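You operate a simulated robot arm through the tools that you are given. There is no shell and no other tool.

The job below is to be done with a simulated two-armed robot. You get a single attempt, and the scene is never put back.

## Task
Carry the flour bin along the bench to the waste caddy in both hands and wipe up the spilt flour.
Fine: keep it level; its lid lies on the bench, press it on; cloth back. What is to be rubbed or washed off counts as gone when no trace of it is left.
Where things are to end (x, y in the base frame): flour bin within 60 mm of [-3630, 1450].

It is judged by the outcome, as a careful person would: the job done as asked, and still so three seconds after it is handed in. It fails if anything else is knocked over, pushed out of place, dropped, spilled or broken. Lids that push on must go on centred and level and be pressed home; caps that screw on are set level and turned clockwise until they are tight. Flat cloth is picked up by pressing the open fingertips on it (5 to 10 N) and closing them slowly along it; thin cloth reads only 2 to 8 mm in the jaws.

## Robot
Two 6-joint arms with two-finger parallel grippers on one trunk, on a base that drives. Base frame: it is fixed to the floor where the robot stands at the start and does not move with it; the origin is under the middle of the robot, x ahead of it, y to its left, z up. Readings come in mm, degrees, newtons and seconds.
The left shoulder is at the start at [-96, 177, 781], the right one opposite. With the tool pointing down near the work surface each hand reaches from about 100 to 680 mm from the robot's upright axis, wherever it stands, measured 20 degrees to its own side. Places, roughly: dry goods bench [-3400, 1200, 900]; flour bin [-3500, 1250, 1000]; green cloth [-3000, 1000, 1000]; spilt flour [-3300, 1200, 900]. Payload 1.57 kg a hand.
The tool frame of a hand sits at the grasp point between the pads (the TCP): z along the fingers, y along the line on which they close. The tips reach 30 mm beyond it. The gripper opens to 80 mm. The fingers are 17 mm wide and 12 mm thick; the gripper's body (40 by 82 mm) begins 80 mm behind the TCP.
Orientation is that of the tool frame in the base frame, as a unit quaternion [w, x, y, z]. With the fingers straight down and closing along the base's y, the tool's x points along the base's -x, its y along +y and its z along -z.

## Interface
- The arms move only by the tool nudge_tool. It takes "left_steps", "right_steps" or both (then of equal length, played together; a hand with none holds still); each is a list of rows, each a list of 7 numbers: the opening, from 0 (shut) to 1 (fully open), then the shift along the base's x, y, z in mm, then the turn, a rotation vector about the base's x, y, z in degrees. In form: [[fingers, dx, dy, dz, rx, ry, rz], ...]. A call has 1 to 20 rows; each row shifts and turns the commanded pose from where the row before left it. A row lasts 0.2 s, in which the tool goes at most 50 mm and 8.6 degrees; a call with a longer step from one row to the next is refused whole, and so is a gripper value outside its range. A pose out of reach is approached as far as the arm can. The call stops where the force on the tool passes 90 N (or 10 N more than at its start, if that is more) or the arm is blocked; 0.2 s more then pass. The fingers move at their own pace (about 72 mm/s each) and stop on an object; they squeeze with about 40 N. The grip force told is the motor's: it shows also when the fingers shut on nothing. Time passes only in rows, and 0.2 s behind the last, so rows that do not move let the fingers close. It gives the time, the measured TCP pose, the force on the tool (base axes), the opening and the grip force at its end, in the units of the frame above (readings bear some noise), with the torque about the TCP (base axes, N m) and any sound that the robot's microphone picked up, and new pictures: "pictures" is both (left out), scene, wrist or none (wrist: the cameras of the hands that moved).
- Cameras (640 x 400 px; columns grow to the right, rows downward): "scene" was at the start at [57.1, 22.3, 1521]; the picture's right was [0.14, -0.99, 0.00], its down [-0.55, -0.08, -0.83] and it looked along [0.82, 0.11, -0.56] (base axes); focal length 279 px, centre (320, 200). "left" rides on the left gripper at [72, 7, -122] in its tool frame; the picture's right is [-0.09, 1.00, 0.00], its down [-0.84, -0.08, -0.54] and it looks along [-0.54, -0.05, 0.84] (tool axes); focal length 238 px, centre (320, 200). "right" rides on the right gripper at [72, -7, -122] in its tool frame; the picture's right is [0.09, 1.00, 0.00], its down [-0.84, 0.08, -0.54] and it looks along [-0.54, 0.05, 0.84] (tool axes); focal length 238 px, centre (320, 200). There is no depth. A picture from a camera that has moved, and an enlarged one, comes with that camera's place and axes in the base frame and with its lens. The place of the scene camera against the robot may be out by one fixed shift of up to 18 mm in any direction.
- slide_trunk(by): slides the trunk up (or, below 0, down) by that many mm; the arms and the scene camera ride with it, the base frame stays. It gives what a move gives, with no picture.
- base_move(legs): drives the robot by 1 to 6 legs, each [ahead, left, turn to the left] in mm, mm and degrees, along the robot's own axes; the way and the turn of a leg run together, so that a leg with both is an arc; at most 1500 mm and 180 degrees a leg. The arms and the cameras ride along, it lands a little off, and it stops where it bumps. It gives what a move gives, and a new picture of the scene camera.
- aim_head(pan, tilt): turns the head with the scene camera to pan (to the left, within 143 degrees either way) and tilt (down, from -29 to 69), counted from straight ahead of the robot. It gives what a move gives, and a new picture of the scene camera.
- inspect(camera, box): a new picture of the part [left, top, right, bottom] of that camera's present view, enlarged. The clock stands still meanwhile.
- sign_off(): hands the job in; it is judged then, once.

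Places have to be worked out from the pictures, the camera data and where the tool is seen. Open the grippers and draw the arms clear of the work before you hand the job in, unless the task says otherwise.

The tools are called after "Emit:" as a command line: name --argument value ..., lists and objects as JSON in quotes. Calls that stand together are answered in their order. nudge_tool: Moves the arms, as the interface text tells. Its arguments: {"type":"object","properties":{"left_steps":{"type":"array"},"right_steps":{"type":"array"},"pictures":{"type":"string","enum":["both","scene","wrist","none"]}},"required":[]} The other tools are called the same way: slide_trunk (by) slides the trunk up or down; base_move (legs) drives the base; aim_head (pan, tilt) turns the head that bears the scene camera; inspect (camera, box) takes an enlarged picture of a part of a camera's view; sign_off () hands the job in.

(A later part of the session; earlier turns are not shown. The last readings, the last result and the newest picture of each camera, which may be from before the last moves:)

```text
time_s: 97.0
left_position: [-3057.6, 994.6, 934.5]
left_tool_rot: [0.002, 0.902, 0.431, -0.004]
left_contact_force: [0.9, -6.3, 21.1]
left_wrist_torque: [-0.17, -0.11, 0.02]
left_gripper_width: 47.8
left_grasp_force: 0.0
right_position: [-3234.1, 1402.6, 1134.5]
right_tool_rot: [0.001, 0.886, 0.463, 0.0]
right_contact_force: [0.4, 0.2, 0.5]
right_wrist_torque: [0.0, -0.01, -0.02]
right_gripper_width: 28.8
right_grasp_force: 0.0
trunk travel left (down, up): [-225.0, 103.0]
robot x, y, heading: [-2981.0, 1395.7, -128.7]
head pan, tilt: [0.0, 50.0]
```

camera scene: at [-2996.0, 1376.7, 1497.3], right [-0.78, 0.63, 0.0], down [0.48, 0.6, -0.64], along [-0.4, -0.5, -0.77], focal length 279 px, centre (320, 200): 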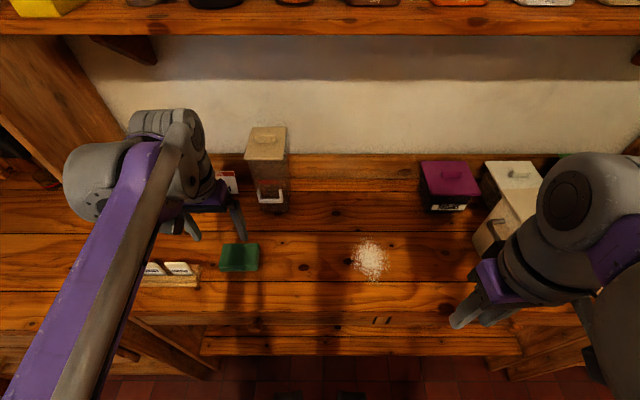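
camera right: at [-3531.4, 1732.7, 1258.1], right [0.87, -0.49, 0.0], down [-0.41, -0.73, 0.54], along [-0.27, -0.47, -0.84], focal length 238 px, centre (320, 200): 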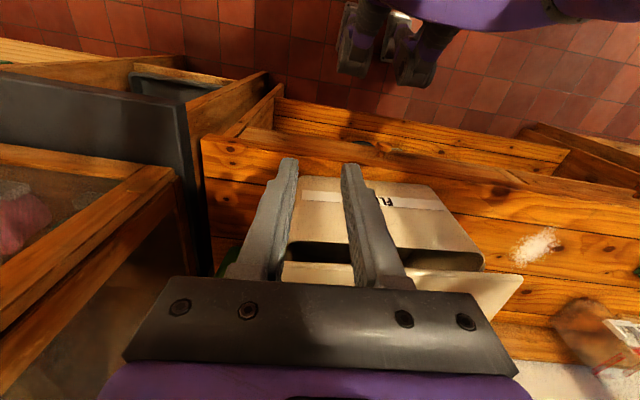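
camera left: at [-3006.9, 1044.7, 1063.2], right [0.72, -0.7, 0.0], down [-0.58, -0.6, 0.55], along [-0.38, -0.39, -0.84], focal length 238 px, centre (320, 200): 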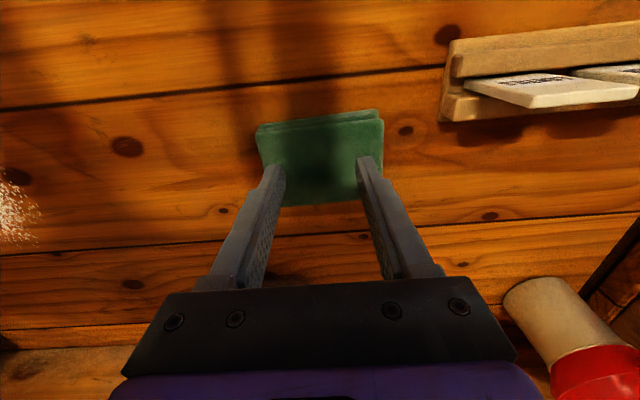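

Emit:
nudge_tool --left_steps '[[0.6, 0, 0, 0.8, 0, 0, 0], [0.6, 0, 0, 0, 0, 0, 0]]' --pictures "none"

```text
time_s: 97.6
left_position: [-3057.9, 994.2, 934.1]
left_tool_rot: [0.0, 0.902, 0.431, -0.003]
left_contact_force: [-0.4, -0.2, 4.3]
left_wrist_torque: [-0.01, -0.03, -0.03]
left_gripper_width: 47.7
left_grasp_force: 0.0
right_position: [-3235.1, 1402.2, 1134.7]
right_tool_rot: [0.0, 0.886, 0.464, 0.0]
right_contact_force: [-0.1, -0.5, -0.5]
right_wrist_torque: [0.01, 0.01, -0.01]
right_gripper_width: 28.8
right_grasp_force: 0.1
trunk travel left (down, up): [-225.0, 103.0]
robot x, y, heading: [-2983.4, 1398.7, -128.9]
head pan, tilt: [0.0, 50.0]
```

Now 4.3 N; I add a quarter millimetre and close the fingers slowly along the cloth.

Emit:
nudge_tool --left_steps '[[0.6, 0, 0, -0.25, 0, 0, 0], [0.6, 0, 0, 0, 0, 0, 0], [0.55, 0, 0, 0, 0, 0, 0], [0.5, 0, 0, 0, 0, 0, 0], [0.45, 0, 0, 0, 0, 0, 0], [0.4, 0, 0, 0, 0, 0, 0], [0.35, 0, 0, 0, 0, 0, 0], [0.3, 0, 0, 0, 0, 0, 0], [0.25, 0, 0, 0, 0, 0, 0], [0.2, 0, 0, 0, 0, 0, 0], [0.15, 0, 0, 0, 0, 0, 0], [0.1, 0, 0, 0, 0, 0, 0], [0.05, 0, 0, 0, 0, 0, 0], [0, 0, 0, 0, 0, 0, 0], [0, 0, 0, 0, 0, 0, 0]]' --pictures "wrist"

```text
time_s: 100.8
left_position: [-3058.3, 993.8, 933.9]
left_tool_rot: [0.001, 0.902, 0.431, -0.004]
left_contact_force: [0.1, -0.7, 1.1]
left_wrist_torque: [0.01, -0.03, 0.03]
left_gripper_width: 0.0
left_grasp_force: 21.5
right_position: [-3233.9, 1401.8, 1134.6]
right_tool_rot: [0.0, 0.886, 0.463, 0.0]
right_contact_force: [0.0, 0.2, 0.7]
right_wrist_torque: [0.05, 0.0, 0.0]
right_gripper_width: 28.8
right_grasp_force: 0.0
trunk travel left (down, up): [-225.0, 103.0]
robot x, y, heading: [-2981.1, 1397.2, -128.6]
head pan, tilt: [0.0, 50.0]
camera left: at [-3005.3, 1046.2, 1055.9], right [0.72, -0.7, 0.0], down [-0.58, -0.6, 0.55], along [-0.38, -0.39, -0.84], focal length 238 px, centre (320, 200)
```

left: 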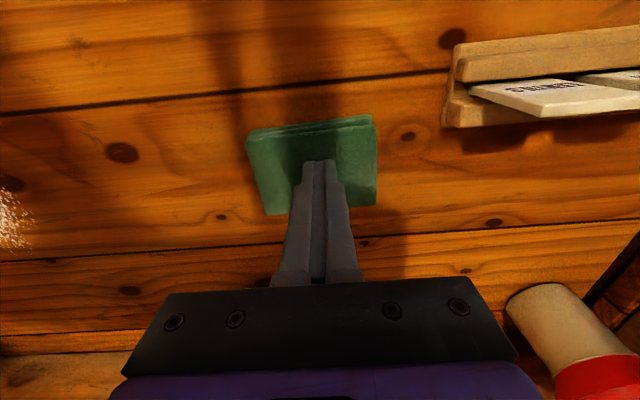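

The fingers slid over it and shut on nothing: it is a thick folded pad (about 88×68×18 mm), so I'll grip it by its long sides instead. I rise, open, and turn the hand 90° so the jaws close across the 68 mm depth.

Emit:
nudge_tool --left_steps '[[0, 0, 0, 15, 0.3, -0.36, 0], [0.5, 0, 0, 25, 0, 0, 0], [1, 0, 0, 25, 0, 0, 0], [1, 0, 0, 0, 0, 0, 8.2], [1, 0, 0, 0, 0, 0, 8.2], [1, 0, 0, 0, 0, 0, 8.2], [1, 0, 0, 0, 0, 0, 8.2], [1, 0, 0, 0, 0, 0, 8.2], [1, 0, 0, 0, 0, 0, 8.2], [1, 0, 0, 0, 0, 0, 8.2], [1, 0, 0, 0, 0, 0, 8.2], [1, 0, 0, 0, 0, 0, 8.2], [1, 0, 0, 0, 0, 0, 8.2], [1, 0, 0, 0, 0, 0, 8], [1, 0, 0, 0, 0, 0, 0], [1, 0, 0, 0, 0, 0, 0]]' --pictures "both"

```text
time_s: 104.2
left_position: [-3057.8, 994.0, 998.2]
left_tool_rot: [0.001, 0.332, 0.943, 0.001]
left_contact_force: [0.0, -0.6, 0.4]
left_wrist_torque: [0.02, 0.01, 0.0]
left_gripper_width: 79.9
left_grasp_force: 0.0
right_position: [-3233.4, 1402.3, 1134.1]
right_tool_rot: [0.0, 0.886, 0.464, 0.0]
right_contact_force: [0.1, -0.4, -0.5]
right_wrist_torque: [-0.02, 0.02, 0.02]
right_gripper_width: 28.7
right_grasp_force: 0.1
trunk travel left (down, up): [-225.0, 103.0]
robot x, y, heading: [-2981.1, 1396.3, -128.7]
head pan, tilt: [0.0, 50.0]
camera scene: at [-2996.0, 1376.8, 1497.3], right [-0.78, 0.63, 0.0], down [0.48, 0.6, -0.64], along [-0.4, -0.5, -0.77], focal length 279 px, centre (320, 200)
camera left: at [-3108.0, 1044.5, 1121.7], right [0.7, 0.72, 0.0], down [0.6, -0.59, 0.54], along [0.39, -0.38, -0.84], focal length 238 px, centre (320, 200)
```

scene: 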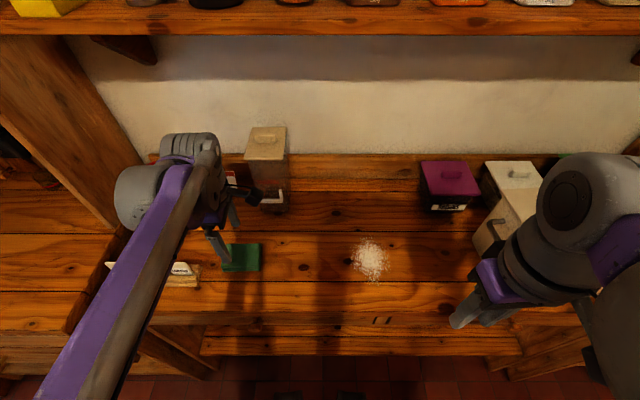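
left: 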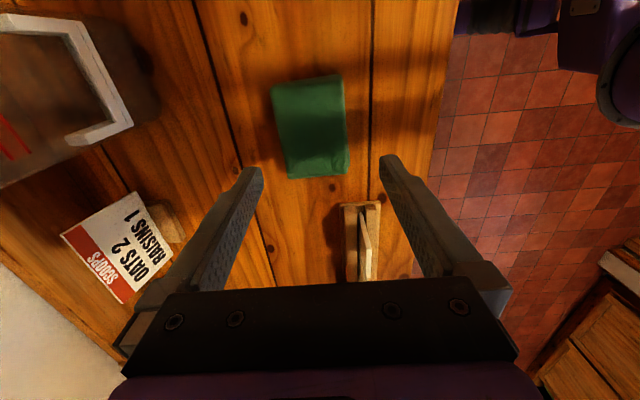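

The turn worked; the pad measures ~58 mm across the jaws. I centre over it and come down to z ~953 to check the straddle.

Emit:
nudge_tool --left_steps '[[1, -5, 0.3, -15, 0, 0, 0], [1, -4.8, 0.3, -15, 0, 0, 0], [1, 0, 0, -15, 0, 0, 0], [1, 0, 0, 0, 0, 0, 0]]' --pictures "wrist"

```text
time_s: 105.2
left_position: [-3069.2, 995.0, 954.3]
left_tool_rot: [0.0, 0.334, 0.943, 0.001]
left_contact_force: [-0.9, 0.1, 0.3]
left_wrist_torque: [0.01, 0.0, -0.01]
left_gripper_width: 80.1
left_grasp_force: 0.0
right_position: [-3233.7, 1402.2, 1134.9]
right_tool_rot: [0.0, 0.886, 0.463, -0.001]
right_contact_force: [-0.4, 0.1, -0.2]
right_wrist_torque: [-0.02, -0.04, -0.01]
right_gripper_width: 29.1
right_grasp_force: 0.1
trunk travel left (down, up): [-225.0, 103.0]
robot x, y, heading: [-2978.2, 1395.5, -128.8]
head pan, tilt: [0.0, 50.0]
camera left: at [-3118.3, 1045.7, 1077.0], right [0.7, 0.72, 0.0], down [0.6, -0.59, 0.54], along [0.39, -0.38, -0.84], focal length 238 px, centre (320, 200)
```

left: 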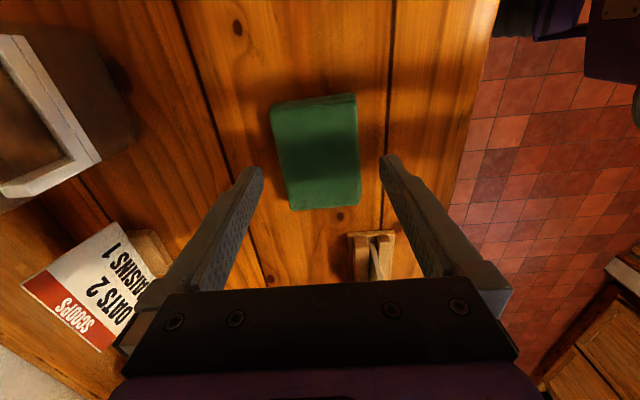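

The pad is centred between the jaws with ~10 mm spare on each side. I lower so the tips come beside it, stopping short of the bench.

Emit:
nudge_tool --left_steps '[[1, 0, 0, -10, 0, 0, 0], [1, 0, 0, -10, 0, 0, 0], [1, 0, 0, -8, 0, 0, 0], [1, 0, 0, -2, 0, 0, 0], [1, 0, 0, -1.5, 0, 0, 0], [1, 0, 0, 0, 0, 0, 0]]' --pictures "wrist"

```text
time_s: 106.6
left_position: [-3068.3, 993.9, 923.5]
left_tool_rot: [0.0, 0.333, 0.943, 0.001]
left_contact_force: [-0.1, 0.2, 0.3]
left_wrist_torque: [-0.04, -0.01, 0.0]
left_gripper_width: 80.0
left_grasp_force: 0.0
right_position: [-3234.0, 1402.8, 1135.0]
right_tool_rot: [0.0, 0.886, 0.464, 0.0]
right_contact_force: [0.1, -0.5, -0.5]
right_wrist_torque: [0.0, 0.0, -0.02]
right_gripper_width: 28.6
right_grasp_force: 0.0
trunk travel left (down, up): [-225.0, 103.0]
robot x, y, heading: [-2982.1, 1393.8, -128.9]
head pan, tilt: [0.0, 50.0]
camera left: at [-3118.4, 1045.3, 1046.0], right [0.7, 0.72, 0.0], down [0.6, -0.59, 0.54], along [0.39, -0.38, -0.84], focal length 238 px, centre (320, 200)
```

left: 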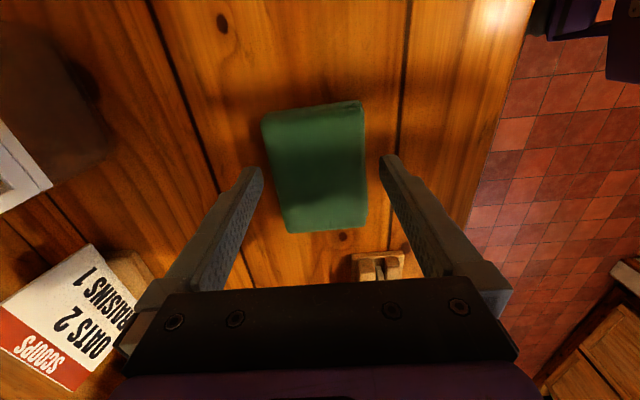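

Tips are at z ~893 beside the pad with no contact. I lower 2 mm more and close slowly on it.

Emit:
nudge_tool --left_steps '[[1, 0, 0, -1, 0, 0, 0], [1, 0, 0, -1, 0, 0, 0], [0.9, 0, 0, 0, 0, 0, 0], [0.8, 0, 0, 0, 0, 0, 0], [0.7, 0, 0, 0, 0, 0, 0], [0.6, 0, 0, 0, 0, 0, 0], [0.5, 0, 0, 0, 0, 0, 0], [0.5, 0, 0, 0, 0, 0, 0]]' --pictures "wrist"

```text
time_s: 108.4
left_position: [-3068.3, 993.9, 921.0]
left_tool_rot: [0.001, 0.333, 0.943, 0.0]
left_contact_force: [-0.4, 0.3, 0.3]
left_wrist_torque: [-0.02, -0.03, -0.01]
left_gripper_width: 65.4
left_grasp_force: 39.9
right_position: [-3233.9, 1401.6, 1134.5]
right_tool_rot: [0.0, 0.886, 0.463, 0.0]
right_contact_force: [0.2, -0.1, -0.5]
right_wrist_torque: [0.0, 0.0, -0.01]
right_gripper_width: 28.8
right_grasp_force: 0.0
trunk travel left (down, up): [-225.0, 103.0]
robot x, y, heading: [-2984.6, 1399.4, -128.9]
head pan, tilt: [0.0, 50.0]
camera left: at [-3118.4, 1045.1, 1043.8], right [0.7, 0.72, 0.0], down [0.6, -0.59, 0.54], along [0.39, -0.38, -0.84], focal length 238 px, centre (320, 200)
```

left: 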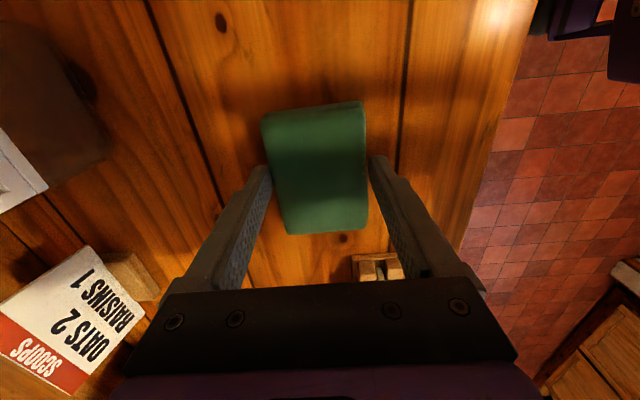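

The pad is held (65 mm, 40 N) at TCP (-3068, 994, 921). I lift it 25 mm and check that it comes up.

Emit:
nudge_tool --left_steps '[[0.5, 0, 0, 5, 0, 0, 0], [0.5, 0, 0, 10, 0, 0, 0], [0.5, 0, 0, 10, 0, 0, 0], [0.5, 0, 0, 0, 0, 0, 0]]' --pictures "both"

```text
time_s: 109.4
left_position: [-3068.9, 994.5, 944.8]
left_tool_rot: [0.0, 0.333, 0.943, 0.001]
left_contact_force: [-0.5, -0.6, -0.4]
left_wrist_torque: [0.01, 0.03, 0.0]
left_gripper_width: 65.2
left_grasp_force: 40.2
right_position: [-3234.3, 1402.8, 1134.0]
right_tool_rot: [0.001, 0.886, 0.464, 0.0]
right_contact_force: [0.0, 0.0, -0.2]
right_wrist_torque: [-0.03, 0.0, 0.03]
right_gripper_width: 28.7
right_grasp_force: 0.1
trunk travel left (down, up): [-225.0, 103.0]
robot x, y, heading: [-2981.5, 1393.7, -128.6]
head pan, tilt: [0.0, 50.0]
camera scene: at [-2996.0, 1376.7, 1497.3], right [-0.78, 0.63, 0.0], down [0.48, 0.6, -0.64], along [-0.4, -0.5, -0.77], focal length 279 px, centre (320, 200)
camera left: at [-3118.1, 1045.1, 1068.3], right [0.7, 0.72, 0.0], down [0.6, -0.59, 0.54], along [0.39, -0.38, -0.84], focal length 238 px, centre (320, 200)
```

scene: 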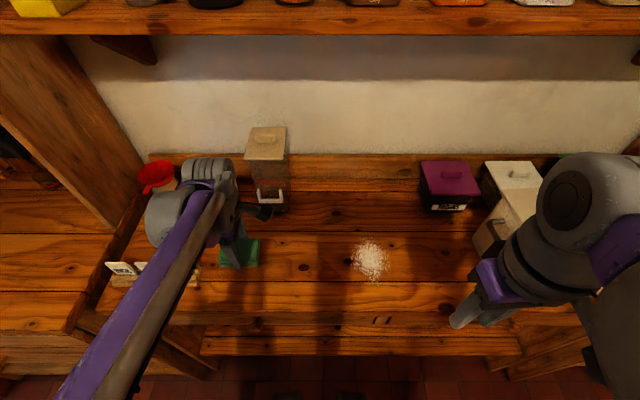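
left: 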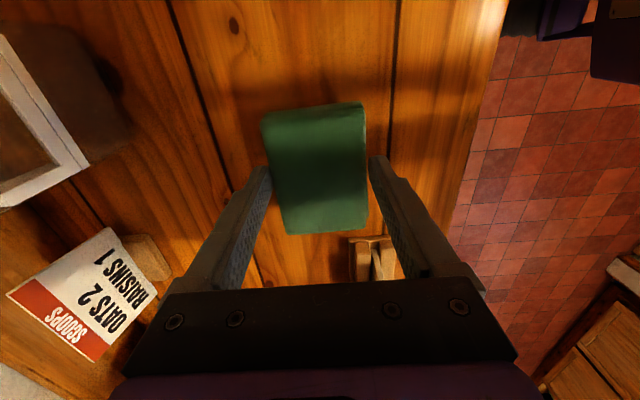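

The cloth is in hand. I reckon the flour centre near (-3308, 1198). I carry the cloth to just short of the flour on its wall side, hovering, and move the right hand aside.

Emit:
nudge_tool --left_steps '[[0.5, -15, 7.5, 5, 0, 0, 0], [0.5, -29, 15, 0, 0, 0, 0], [0.5, -29, 15, 0, 0, 0, 0], [0.5, -29, 15, 0, 0, 0, 0], [0.5, -29, 15, 0, 0, 0, 0], [0.5, -29, 15, 0, 0, 0, 0], [0.5, -29, 15, 0, 0, 0, 0], [0.5, -14, 6.5, 0, 0, 0, 0], [0.5, 0, 0, 0, 0, 0, 0]]' --right_steps '[[0.36, -20, 16, 0, 0, 0, 0], [0.36, -20, 16, 0, 0, 0, 0], [0.36, -20, 16, 0, 0, 0, 0], [0.36, -18, 14.5, 0, 0, 0, 0], [0.36, 0, 0, 0, 0, 0, 0], [0.36, 0, 0, 0, 0, 0, 0], [0.36, 0, 0, 0, 0, 0, 0], [0.36, 0, 0, 0, 0, 0, 0], [0.36, 0, 0, 0, 0, 0, 0]]' --pictures "both"

```text
time_s: 111.4
left_position: [-3272.9, 1098.5, 950.8]
left_tool_rot: [0.0, 0.333, 0.943, 0.001]
left_contact_force: [0.1, 0.4, -1.1]
left_wrist_torque: [0.04, 0.02, -0.01]
left_gripper_width: 65.1
left_grasp_force: 39.6
right_position: [-3311.7, 1465.1, 1132.7]
right_tool_rot: [0.0, 0.886, 0.463, 0.0]
right_contact_force: [0.2, 0.0, -0.6]
right_wrist_torque: [0.01, -0.02, -0.01]
right_gripper_width: 29.0
right_grasp_force: 0.0
trunk travel left (down, up): [-225.0, 103.0]
robot x, y, heading: [-2985.5, 1396.7, -128.8]
head pan, tilt: [0.0, 50.0]
camera scene: at [-2995.9, 1376.8, 1497.3], right [-0.78, 0.63, 0.0], down [0.48, 0.6, -0.64], along [-0.4, -0.5, -0.77], focal length 279 px, centre (320, 200)
camera right: at [-3276.3, 1529.0, 1257.0], right [0.87, -0.49, 0.0], down [-0.41, -0.73, 0.54], along [-0.27, -0.47, -0.84], focal length 238 px, centre (320, 200)
camera left: at [-3323.5, 1148.6, 1072.9], right [0.7, 0.72, 0.0], down [0.6, -0.59, 0.54], along [0.39, -0.38, -0.84], focal length 238 px, centre (320, 200)
```

scene: 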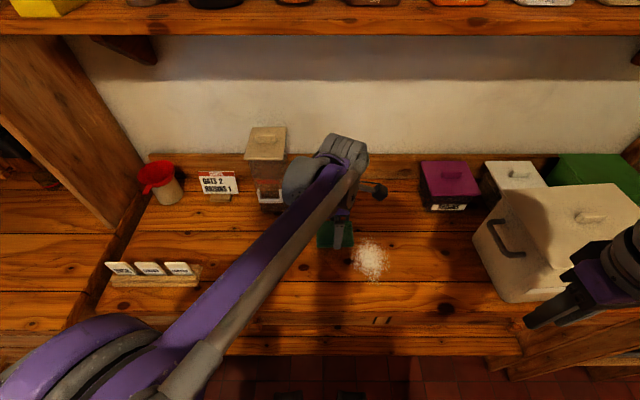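
right: 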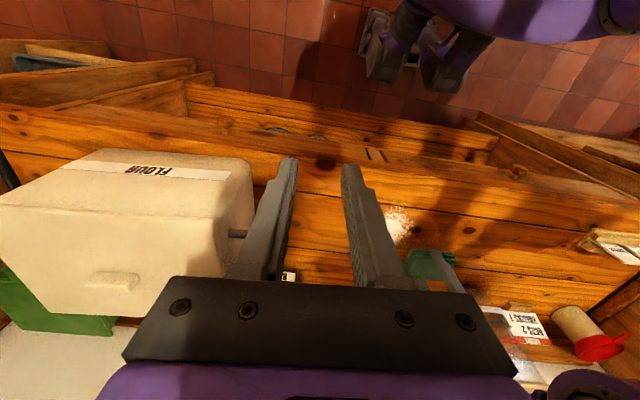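
left: 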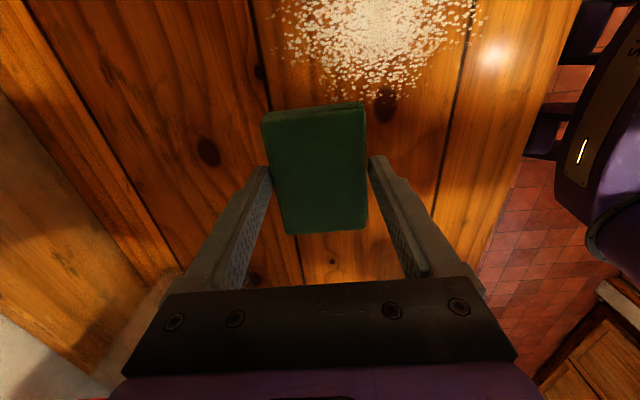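

The flour spans about u 3272–3378 and lateral 1080–1230 in my bench axes. I set the cloth down at its wall-side corner (3 rows), stopping just above the bench to feel for contact; right hand goes further aside.

Emit:
nudge_tool --left_steps '[[0.5, -22, -2, 0, 0, 0, 0], [0.5, -22, -2, 0, 0, 0, 0], [0.5, -22, -1.5, -5, 0, 0, 0], [0.5, 0, 0, -10, 0, 0, 0], [0.5, 0, 0, -9, 0, 0, 0], [0.5, 0, 0, -3, 0, 0, 0], [0.5, 0, 0, 0, 0, 0, 0]]' --right_steps '[[0.36, -20, 16, 0, 0, 0, 0], [0.36, -20, 16, 0, 0, 0, 0], [0.36, -20, 16, 0, 0, 0, 0], [0.36, 0, 0, 0, 0, 0, 0], [0.36, 0, 0, 0, 0, 0, 0], [0.36, 0, 0, 0, 0, 0, 0], [0.36, 0, 0, 0, 0, 0, 0]]' --pictures "wrist"

```text
time_s: 113.2
left_position: [-3336.6, 1093.0, 923.0]
left_tool_rot: [0.0, 0.334, 0.943, 0.001]
left_contact_force: [0.5, -0.2, 0.3]
left_wrist_torque: [0.02, -0.01, -0.01]
left_gripper_width: 65.0
left_grasp_force: 40.0
right_position: [-3361.3, 1485.2, 1127.3]
right_tool_rot: [0.008, 0.862, 0.508, 0.003]
right_contact_force: [-0.4, 1.2, -0.1]
right_wrist_torque: [-0.01, 0.01, 0.0]
right_gripper_width: 28.8
right_grasp_force: 0.1
trunk travel left (down, up): [-225.0, 103.0]
robot x, y, heading: [-2983.9, 1397.7, -128.7]
head pan, tilt: [0.0, 50.0]
stopped in row 7 (right hand): the arm was blocked; the commanded pose is now the measured one
camera right: at [-3333.9, 1553.4, 1250.6], right [0.92, -0.4, 0.02], down [-0.35, -0.76, 0.55], along [-0.21, -0.51, -0.84], focal length 238 px, centre (320, 200)
camera left: at [-3386.9, 1143.7, 1046.3], right [0.7, 0.72, 0.0], down [0.6, -0.59, 0.54], along [0.39, -0.38, -0.84], focal length 238 px, centre (320, 200)
```

right: 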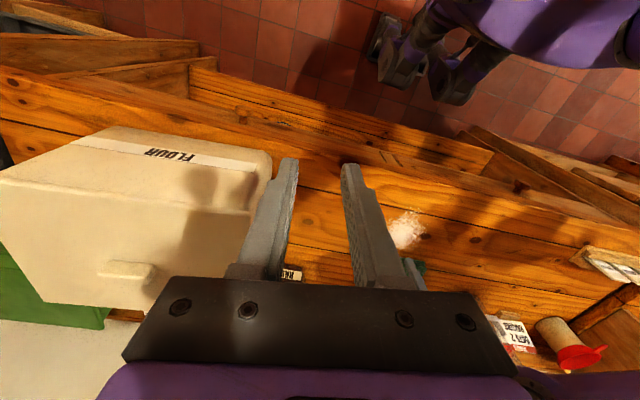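
left: 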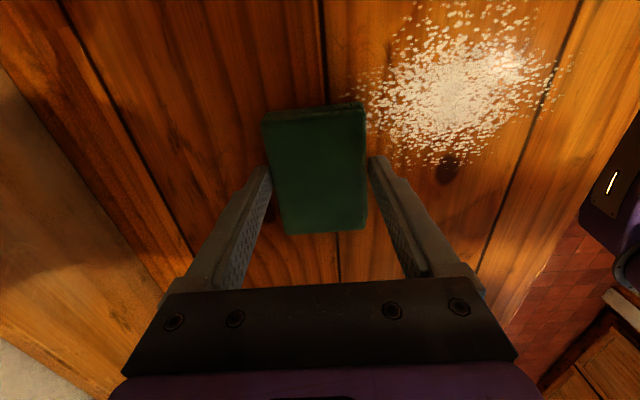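

The right arm merely reached its own limit (no contact) and can stay. The left hand is ~2 mm above touching; I lower in 1 mm steps to feel the bench.

Emit:
nudge_tool --left_steps '[[0.5, 0, 0, -1, 0, 0, 0], [0.5, 0, 0, -1, 0, 0, 0], [0.5, 0, 0, -0.5, 0, 0, 0], [0.5, 0, 0, 0, 0, 0, 0]]' --pictures "none"

```text
time_s: 114.2
left_position: [-3337.9, 1092.8, 921.1]
left_tool_rot: [0.001, 0.333, 0.943, 0.001]
left_contact_force: [0.1, -0.2, -0.8]
left_wrist_torque: [0.02, 0.01, 0.0]
left_gripper_width: 65.1
left_grasp_force: 40.4
right_position: [-3362.5, 1485.2, 1127.0]
right_tool_rot: [0.008, 0.862, 0.507, 0.004]
right_contact_force: [-0.4, 0.4, 0.3]
right_wrist_torque: [0.01, -0.02, -0.01]
right_gripper_width: 28.6
right_grasp_force: 0.0
trunk travel left (down, up): [-225.0, 103.0]
robot x, y, heading: [-2981.9, 1394.4, -128.5]
head pan, tilt: [0.0, 50.0]
```

No contact yet at z 921; I continue down in half-millimetre steps.

Emit:
nudge_tool --left_steps '[[0.5, 0, 0, -0.6, 0, 0, 0], [0.5, 0, 0, -0.6, 0, 0, 0], [0.5, 0, 0, 0, 0, 0, 0]]' --pictures "none"

```text
time_s: 115.0
left_position: [-3336.3, 1094.4, 919.9]
left_tool_rot: [-0.001, 0.333, 0.943, 0.0]
left_contact_force: [-6.6, -1.9, 17.8]
left_wrist_torque: [-0.08, 0.11, 0.0]
left_gripper_width: 65.3
left_grasp_force: 39.6
right_position: [-3362.2, 1485.6, 1126.8]
right_tool_rot: [0.008, 0.862, 0.507, 0.003]
right_contact_force: [0.0, -0.7, 0.7]
right_wrist_torque: [0.0, -0.01, -0.01]
right_gripper_width: 28.6
right_grasp_force: 0.1
trunk travel left (down, up): [-225.0, 103.0]
robot x, y, heading: [-2981.6, 1397.1, -128.8]
head pan, tilt: [0.0, 50.0]
```

Contact at 18 N; I ease off 0.4 mm and draw the first stroke toward me, about 165 mm at slow speed.

Emit:
nudge_tool --left_steps '[[0.5, 0, 0, 0.4, 0, 0, 0], [0.5, 6, 7.5, 0, 0, 0, 0], [0.5, 12.3, 15.3, 0, 0, 0, 0], [0.5, 12.3, 15.3, 0, 0, 0, 0], [0.5, 12.3, 15.3, 0, 0, 0, 0], [0.5, 12.3, 15.3, 0, 0, 0, 0], [0.5, 12.3, 15.3, 0, 0, 0, 0], [0.5, 12.3, 15.3, 0, 0, 0, 0], [0.5, 12.3, 15.3, 0, 0, 0, 0], [0.5, 12.3, 15.3, 0, 0, 0, 0], [0.5, 0, 0, 0, 0, 0, 0]]' --pictures "both"

```text
time_s: 117.4
left_position: [-3231.0, 1223.7, 921.4]
left_tool_rot: [0.0, 0.333, 0.943, 0.001]
left_contact_force: [0.7, -0.2, 2.5]
left_wrist_torque: [-0.05, 0.04, 0.05]
left_gripper_width: 65.0
left_grasp_force: 39.6
right_position: [-3361.4, 1485.3, 1127.0]
right_tool_rot: [0.008, 0.862, 0.507, 0.004]
right_contact_force: [-0.8, -0.3, -1.0]
right_wrist_torque: [-0.04, 0.02, 0.0]
right_gripper_width: 29.1
right_grasp_force: 0.1
trunk travel left (down, up): [-225.0, 103.0]
robot x, y, heading: [-2979.3, 1397.9, -128.9]
head pan, tilt: [0.0, 50.0]
camera scene: at [-2995.6, 1376.9, 1497.3], right [-0.78, 0.63, 0.0], down [0.48, 0.6, -0.64], along [-0.4, -0.5, -0.77], focal length 279 px, centre (320, 200)
camera left: at [-3281.7, 1273.8, 1043.4], right [0.7, 0.72, 0.0], down [0.6, -0.59, 0.54], along [0.39, -0.38, -0.84], focal length 238 px, centre (320, 200)
```

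scene: 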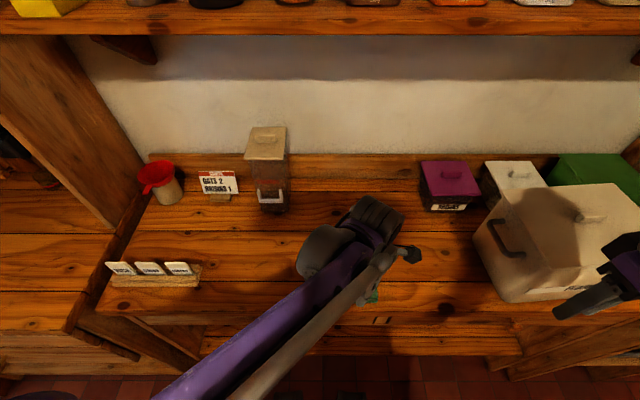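
left: 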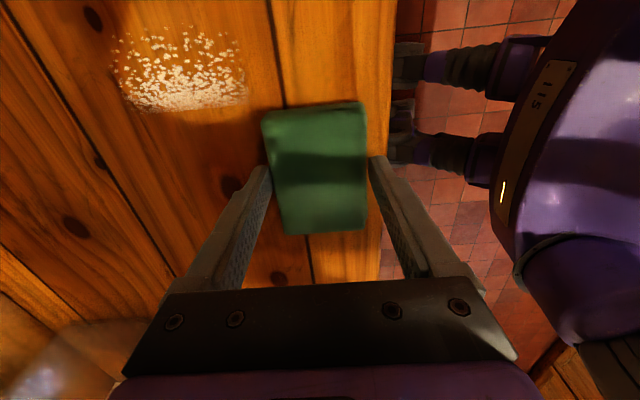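

The stroke wiped clean everything under the cloth; a strip remains on the far (+u) side. I shift 45 mm along the bench and stroke back toward the wall with a little more pressure.

Emit:
nudge_tool --left_steps '[[0.5, -17.5, 14.1, 0, 0, 0, 0], [0.5, -17.5, 14.1, -0.3, 0, 0, 0], [0.5, -13, -16, 0, 0, 0, 0], [0.5, -13, -16, 0, 0, 0, 0], [0.5, -13, -16, 0, 0, 0, 0], [0.5, -13, -16, 0, 0, 0, 0], [0.5, -13, -16, 0, 0, 0, 0], [0.5, -13, -16, 0, 0, 0, 0], [0.5, -13, -16, 0, 0, 0, 0], [0.5, -13, -16, 0, 0, 0, 0], [0.5, 0, 0, 0, 0, 0, 0]]' --pictures "both"

```text
time_s: 119.8
left_position: [-3369.9, 1124.1, 919.4]
left_tool_rot: [0.0, 0.333, 0.943, 0.0]
left_contact_force: [2.6, 5.4, 16.6]
left_wrist_torque: [0.26, -0.26, 0.02]
left_gripper_width: 64.8
left_grasp_force: 40.0
right_position: [-3361.1, 1487.2, 1127.7]
right_tool_rot: [0.01, 0.862, 0.507, 0.004]
right_contact_force: [0.4, 0.3, -0.4]
right_wrist_torque: [-0.01, -0.02, -0.02]
right_gripper_width: 29.2
right_grasp_force: 0.1
trunk travel left (down, up): [-225.0, 103.0]
robot x, y, heading: [-2980.6, 1396.5, -128.7]
head pan, tilt: [0.0, 50.0]
camera scene: at [-2994.4, 1378.4, 1497.5], right [-0.78, 0.63, 0.0], down [0.48, 0.6, -0.64], along [-0.4, -0.5, -0.77], focal length 279 px, centre (320, 200)
camera left: at [-3419.3, 1175.1, 1043.2], right [0.7, 0.72, 0.0], down [0.6, -0.59, 0.54], along [0.39, -0.38, -0.84], focal length 238 px, centre (320, 200)
```

scene: 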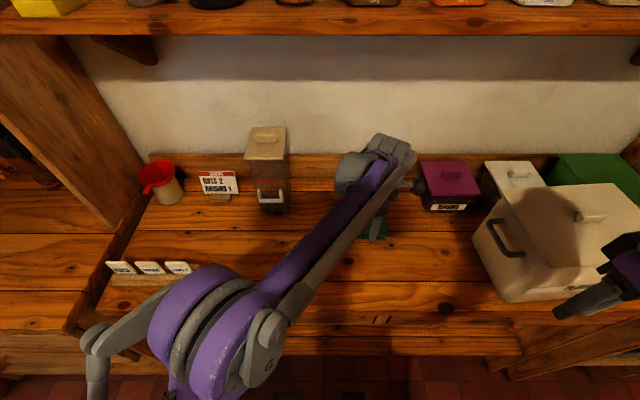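
left: 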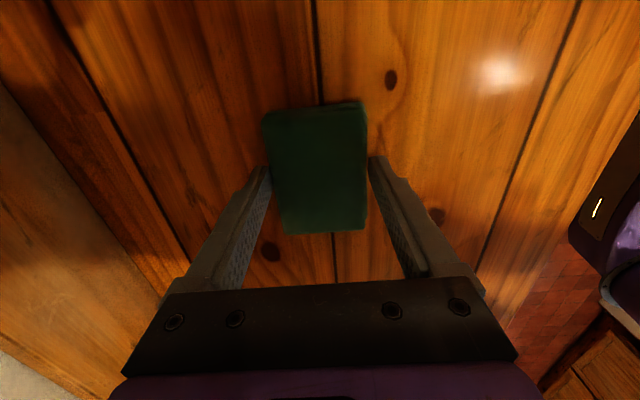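

The bench looks clean behind the cloth. I enlarge the wrist view to look for any leftover specks.

Emit:
inspect --camera "left" --box '[340, 0, 640, 190]'

Emit:
inspect --camera "scene" --box '[320, 210, 480, 310]'

```text
2.11 times, centred on (490, 95) of left
camera zoom: at [-3419.3, 1175.1, 1043.2], right [0.7, 0.72, 0.0], down [0.6, -0.59, 0.54], along [0.39, -0.38, -0.84], focal length 502 px, centre (-38, 421)
```

zoom: 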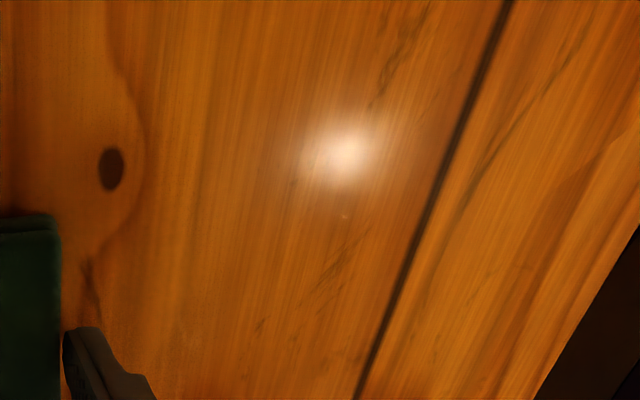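

```text
4.00 times, centred on (400, 260) of scene
camera zoom: at [-2994.4, 1378.4, 1497.5], right [-0.78, 0.63, 0.0], down [0.48, 0.6, -0.64], along [-0.4, -0.5, -0.77], focal length 1118 px, centre (0, -40)
```

zoom: 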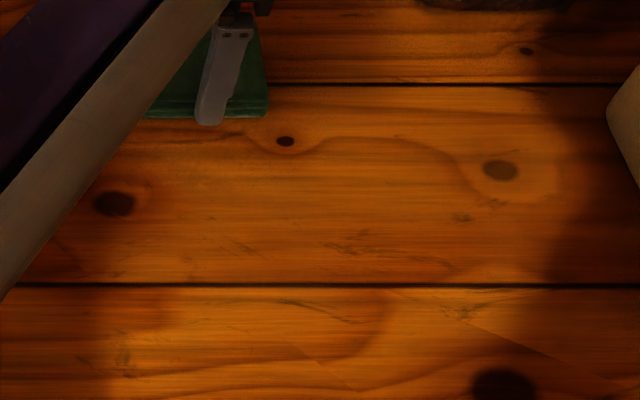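

There may be one tiny speck near u 3360, lateral 1129. I make another pass toward me, shifted 18 mm further along, at the same pressure.

Emit:
nudge_tool --left_steps '[[0.5, -14, 11.3, 0, 0, 0, 0], [0.5, 13, 16, 0, 0, 0, 0], [0.5, 13, 16, 0, 0, 0, 0], [0.5, 13, 16, 0, 0, 0, 0], [0.5, 13, 16, 0, 0, 0, 0], [0.5, 13, 16, 0, 0, 0, 0], [0.5, 13, 16, 0, 0, 0, 0], [0.5, 13, 16, 0, 0, 0, 0], [0.5, 13, 16, 0, 0, 0, 0], [0.5, 0, 0, 0, 0, 0, 0]]' --pictures "wrist"

```text
time_s: 122.0
left_position: [-3280.0, 1262.7, 919.9]
left_tool_rot: [-0.001, 0.334, 0.942, 0.001]
left_contact_force: [-7.1, -8.4, 31.8]
left_wrist_torque: [-0.52, 0.48, -0.02]
left_gripper_width: 65.0
left_grasp_force: 40.0
right_position: [-3361.6, 1485.7, 1127.6]
right_tool_rot: [0.008, 0.862, 0.507, 0.004]
right_contact_force: [-0.2, -0.1, -0.1]
right_wrist_torque: [0.02, 0.0, -0.01]
right_gripper_width: 28.7
right_grasp_force: 0.1
trunk travel left (down, up): [-225.0, 103.0]
robot x, y, heading: [-2980.7, 1388.6, -129.0]
head pan, tilt: [0.0, 50.0]
camera left: at [-3330.4, 1313.1, 1042.7], right [0.7, 0.72, 0.0], down [0.6, -0.59, 0.54], along [0.39, -0.38, -0.84], focal length 238 px, centre (320, 200)
```

left: 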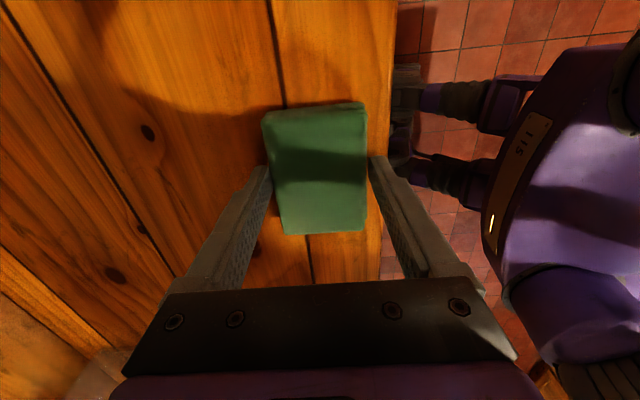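

Clean so far; pressure crept to 32 N so I ease 0.6 mm, shift back 35 mm and make a pass toward the wall, then one more toward me 40 mm further left for full overlap.

Emit:
nudge_tool --left_steps '[[0.5, 13.5, -11, 0.6, 0, 0, 0], [0.5, 13.5, -11, 0, 0, 0, 0], [0.5, -13, -16, 0, 0, 0, 0], [0.5, -13, -16, 0, 0, 0, 0], [0.5, -13, -16, 0, 0, 0, 0], [0.5, -13, -16, 0, 0, 0, 0], [0.5, -13, -16, 0, 0, 0, 0], [0.5, -13, -16, 0, 0, 0, 0], [0.5, -13, -16, 0, 0, 0, 0], [0.5, -13, -16, 0, 0, 0, 0], [0.5, 0, 0, 0, 0, 0, 0]]' --pictures "none"

Emit:
nudge_tool --left_steps '[[0.5, 15.5, -12.5, 0, 0, 0, 0], [0.5, 15.5, -12.5, 0, 0, 0, 0], [0.5, 13, 16, 0, 0, 0, 0], [0.5, 13, 16, 0, 0, 0, 0], [0.5, 13, 16, 0, 0, 0, 0], [0.5, 13, 16, 0, 0, 0, 0], [0.5, 13, 16, 0, 0, 0, 0], [0.5, 13, 16, 0, 0, 0, 0], [0.5, 13, 16, 0, 0, 0, 0], [0.5, 13, 16, 0, 0, 0, 0], [0.5, 0, 0, 0, 0, 0, 0]]' --pictures "both"

```text
time_s: 124.4
left_position: [-3355.7, 1113.3, 921.5]
left_tool_rot: [0.001, 0.333, 0.943, 0.0]
left_contact_force: [0.9, -0.4, -0.9]
left_wrist_torque: [0.01, -0.01, -0.02]
left_gripper_width: 65.0
left_grasp_force: 40.3
right_position: [-3362.9, 1485.8, 1127.5]
right_tool_rot: [0.008, 0.862, 0.507, 0.004]
right_contact_force: [-0.8, -0.6, 0.0]
right_wrist_torque: [-0.02, 0.02, 0.04]
right_gripper_width: 28.9
right_grasp_force: 0.1
trunk travel left (down, up): [-225.0, 103.0]
robot x, y, heading: [-2979.2, 1397.9, -129.2]
head pan, tilt: [0.0, 50.0]
```

```text
time_s: 126.8
left_position: [-3223.5, 1216.7, 920.5]
left_tool_rot: [0.0, 0.333, 0.943, 0.001]
left_contact_force: [-0.4, -0.4, -0.3]
left_wrist_torque: [0.02, 0.01, -0.04]
left_gripper_width: 64.9
left_grasp_force: 39.9
right_position: [-3361.6, 1485.4, 1128.1]
right_tool_rot: [0.009, 0.862, 0.507, 0.004]
right_contact_force: [1.1, 0.4, 0.1]
right_wrist_torque: [-0.03, -0.03, 0.0]
right_gripper_width: 28.8
right_grasp_force: 0.0
trunk travel left (down, up): [-225.0, 103.0]
robot x, y, heading: [-2979.6, 1393.4, -128.6]
head pan, tilt: [0.0, 50.0]
camera scene: at [-2996.3, 1376.6, 1497.3], right [-0.78, 0.63, 0.0], down [0.48, 0.6, -0.64], along [-0.4, -0.5, -0.77], focal length 279 px, centre (320, 200)
camera left: at [-3273.6, 1267.1, 1043.2], right [0.7, 0.72, 0.0], down [0.6, -0.59, 0.54], along [0.39, -0.38, -0.84], focal length 238 px, centre (320, 200)
```

scene: 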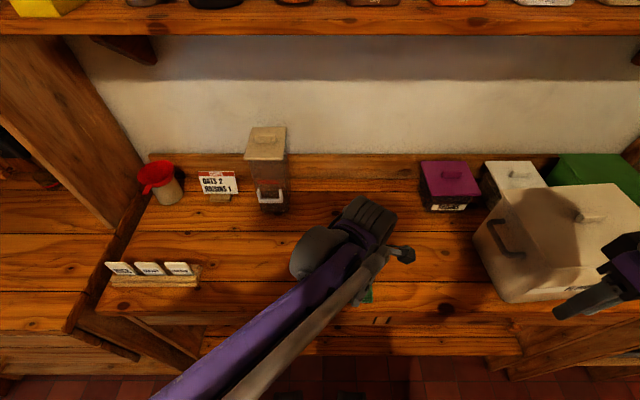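
left: 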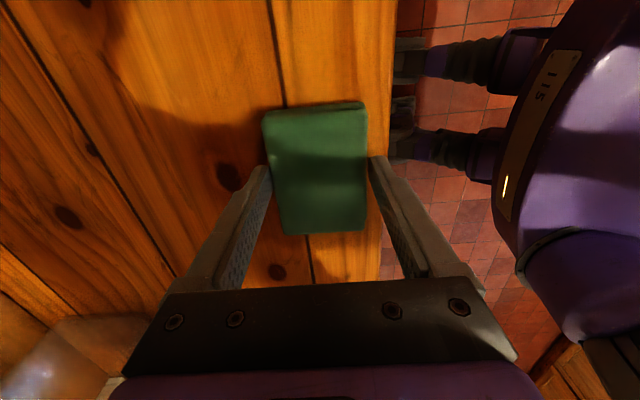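

The last two passes ran just off the surface. I lift the cloth and carry it back over its own place to leave the wiped area in plain view, and inspect it closely.

Emit:
nudge_tool --left_steps '[[0.5, 0, 0, 15, 0, 0, 0], [0.5, 5, -20, 15, 0, 0, 0], [0.5, 20, -28, 0, 0, 0, 0], [0.5, 25, -30, 0, 0, 0, 0], [0.5, 25, -30, 0, 0, 0, 0], [0.5, 25, -30, 0, 0, 0, 0], [0.5, 25, -30, 0, 0, 0, 0], [0.5, 25, -30, 0, 0, 0, 0], [0.5, 10, -25, 0, 0, 0, 0], [0.5, 0, 0, 0, 0, 0, 0]]' --pictures "both"

Emit:
inspect --camera "scene" --box '[310, 210, 470, 310]'

Emit:
inspect --camera "scene" --box '[330, 225, 410, 275]'

Emit:
inspect --camera "scene" --box '[340, 265, 420, 315]'

```text
time_s: 129.0
left_position: [-3062.9, 994.0, 951.1]
left_tool_rot: [0.001, 0.333, 0.943, 0.0]
left_contact_force: [0.0, 0.1, -0.6]
left_wrist_torque: [0.03, 0.06, 0.01]
left_gripper_width: 64.8
left_grasp_force: 39.4
right_position: [-3362.2, 1485.5, 1127.4]
right_tool_rot: [0.008, 0.862, 0.507, 0.003]
right_contact_force: [-0.5, -1.2, 0.3]
right_wrist_torque: [0.0, 0.02, -0.03]
right_gripper_width: 28.8
right_grasp_force: 0.0
trunk travel left (down, up): [-225.0, 103.0]
robot x, y, heading: [-2978.8, 1398.2, -129.0]
head pan, tilt: [0.0, 50.0]
camera scene: at [-2995.9, 1377.2, 1497.3], right [-0.78, 0.63, 0.0], down [0.48, 0.6, -0.64], along [-0.4, -0.5, -0.77], focal length 279 px, centre (320, 200)
camera left: at [-3113.2, 1043.5, 1073.9], right [0.7, 0.72, 0.0], down [0.6, -0.59, 0.54], along [0.39, -0.38, -0.84], focal length 238 px, centre (320, 200)
```

scene: 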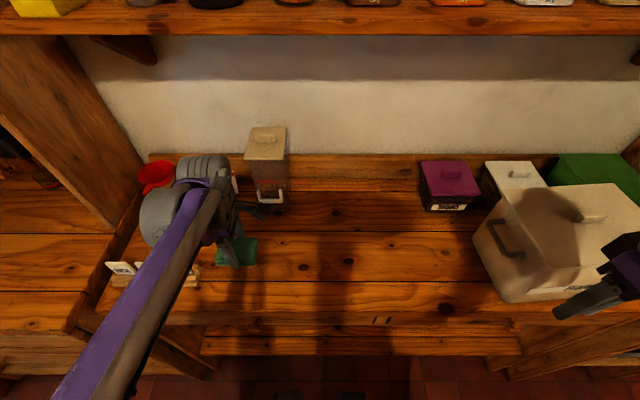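
left: 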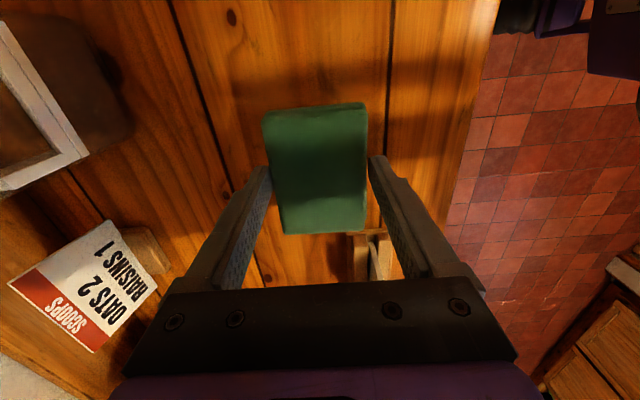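

```text
4.00 times, centred on (390, 260) of scene
camera zoom: at [-2995.9, 1377.2, 1497.3], right [-0.78, 0.63, 0.0], down [0.48, 0.6, -0.64], along [-0.4, -0.5, -0.77], focal length 1118 px, centre (40, -40)
```

zoom: 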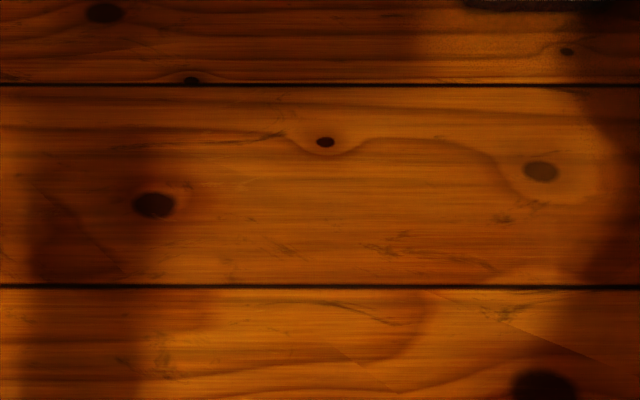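

```text
8.00 times, centred on (370, 250) of scene
camera zoom: at [-2995.9, 1377.2, 1497.3], right [-0.78, 0.63, 0.0], down [0.48, 0.6, -0.64], along [-0.4, -0.5, -0.77], focal length 2235 px, centre (-80, -200)
```

zoom: 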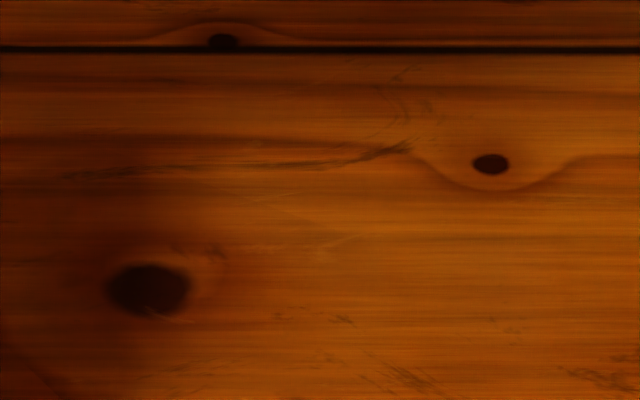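

```text
8.00 times, centred on (380, 290) of scene
camera zoom: at [-2995.9, 1377.2, 1497.3], right [-0.78, 0.63, 0.0], down [0.48, 0.6, -0.64], along [-0.4, -0.5, -0.77], focal length 2235 px, centre (-160, -520)
```

zoom: 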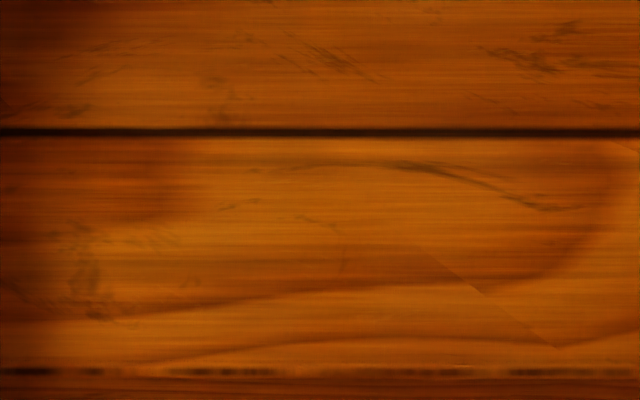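

No trace of flour remains in any enlargement. The cloth hovers over its own spot; I lower it to just above the bench.

Emit:
nudge_tool --left_steps '[[0.5, -0.6, -0.3, -10, 0, 0, 0], [0.5, 0, 0, -10, 0, 0, 0], [0.5, 0, 0, -7, 0, 0, 0], [0.5, 0, 0, -2, 0, 0, 0], [0.5, 0, 0, 0, 0, 0, 0]]' --pictures "none"

```text
time_s: 130.2
left_position: [-3063.7, 991.8, 921.7]
left_tool_rot: [0.0, 0.333, 0.943, 0.001]
left_contact_force: [-0.3, -0.1, 0.0]
left_wrist_torque: [-0.02, -0.01, 0.03]
left_gripper_width: 64.8
left_grasp_force: 39.7
right_position: [-3361.8, 1485.2, 1128.5]
right_tool_rot: [0.008, 0.862, 0.507, 0.004]
right_contact_force: [0.3, -0.3, -0.1]
right_wrist_torque: [-0.02, 0.01, 0.0]
right_gripper_width: 29.1
right_grasp_force: 0.2
trunk travel left (down, up): [-225.0, 103.0]
robot x, y, heading: [-2978.0, 1396.4, -128.5]
head pan, tilt: [0.0, 50.0]
```

Still free at z 921.7; half-millimetre steps to touch down.

Emit:
nudge_tool --left_steps '[[0.5, 0, 0, -0.6, 0, 0, 0], [0.5, 0, 0, -0.6, 0, 0, 0], [0.5, 0, 0, 0, 0, 0, 0]]' --pictures "none"

```text
time_s: 131.0
left_position: [-3064.6, 993.0, 920.4]
left_tool_rot: [0.0, 0.334, 0.943, 0.002]
left_contact_force: [0.1, 0.3, -0.9]
left_wrist_torque: [-0.03, -0.03, 0.02]
left_gripper_width: 65.4
left_grasp_force: 40.6
right_position: [-3360.6, 1485.9, 1127.0]
right_tool_rot: [0.008, 0.862, 0.507, 0.004]
right_contact_force: [0.4, 0.0, 0.8]
right_wrist_torque: [0.01, -0.02, 0.0]
right_gripper_width: 28.7
right_grasp_force: 0.1
trunk travel left (down, up): [-225.0, 103.0]
robot x, y, heading: [-2981.8, 1394.1, -128.7]
head pan, tilt: [0.0, 50.0]
```

Not quite down; another 0.8 mm.

Emit:
nudge_tool --left_steps '[[0.5, 0, 0, -0.4, 0, 0, 0], [0.5, 0, 0, -0.4, 0, 0, 0], [0.5, 0, 0, 0, 0, 0, 0]]' --pictures "none"

```text
time_s: 131.8
left_position: [-3064.2, 992.6, 919.8]
left_tool_rot: [0.0, 0.333, 0.943, 0.0]
left_contact_force: [0.5, -2.4, 10.3]
left_wrist_torque: [-0.01, 0.06, -0.04]
left_gripper_width: 65.0
left_grasp_force: 39.4
right_position: [-3361.6, 1486.5, 1127.3]
right_tool_rot: [0.008, 0.862, 0.507, 0.004]
right_contact_force: [0.1, -0.3, -0.3]
right_wrist_torque: [0.0, 0.0, 0.01]
right_gripper_width: 29.0
right_grasp_force: 0.1
trunk travel left (down, up): [-225.0, 103.0]
robot x, y, heading: [-2981.7, 1396.8, -128.8]
head pan, tilt: [0.0, 50.0]
```

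The cloth rests on the bench with 10 N. I ease up slightly, open the jaws, and rise straight up.

Emit:
nudge_tool --left_steps '[[0.5, 0, 0, 0.4, 0, 0, 0], [0.85, 0, 0, 0, 0, 0, 0], [1, 0, 0, 0, 0, 0, 0], [1, 0, 0, 0, 0, 0, 0], [1, 0, 0, 10, 0, 0, 0], [1, 0, 0, 20, 0, 0, 0], [1, 0, 0, 25, 0, 0, 0], [1, 0, 0, 25, 0, 0, 0], [1, 0, 0, 0, 0, 0, 0]]' --pictures "both"

```text
time_s: 133.8
left_position: [-3063.2, 991.8, 1000.5]
left_tool_rot: [0.0, 0.333, 0.943, 0.001]
left_contact_force: [0.7, 0.6, -1.1]
left_wrist_torque: [-0.03, -0.02, 0.03]
left_gripper_width: 80.3
left_grasp_force: 0.1
right_position: [-3361.7, 1485.7, 1127.6]
right_tool_rot: [0.008, 0.862, 0.507, 0.003]
right_contact_force: [-0.4, 0.5, -0.4]
right_wrist_torque: [0.04, 0.0, 0.0]
right_gripper_width: 29.1
right_grasp_force: 0.1
trunk travel left (down, up): [-225.0, 103.0]
robot x, y, heading: [-2984.2, 1396.8, -128.9]
head pan, tilt: [0.0, 50.0]
camera scene: at [-2996.0, 1376.7, 1497.3], right [-0.78, 0.63, 0.0], down [0.48, 0.6, -0.64], along [-0.4, -0.5, -0.77], focal length 279 px, centre (320, 200)
camera left: at [-3113.6, 1043.0, 1122.4], right [0.7, 0.72, 0.0], down [0.6, -0.59, 0.54], along [0.39, -0.38, -0.84], focal length 238 px, centre (320, 200)
```

scene: 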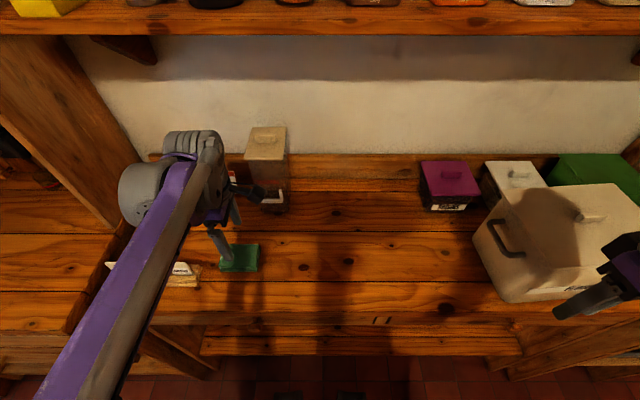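
left: 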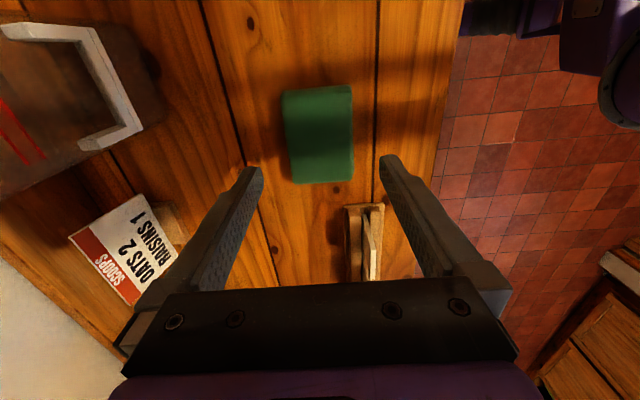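

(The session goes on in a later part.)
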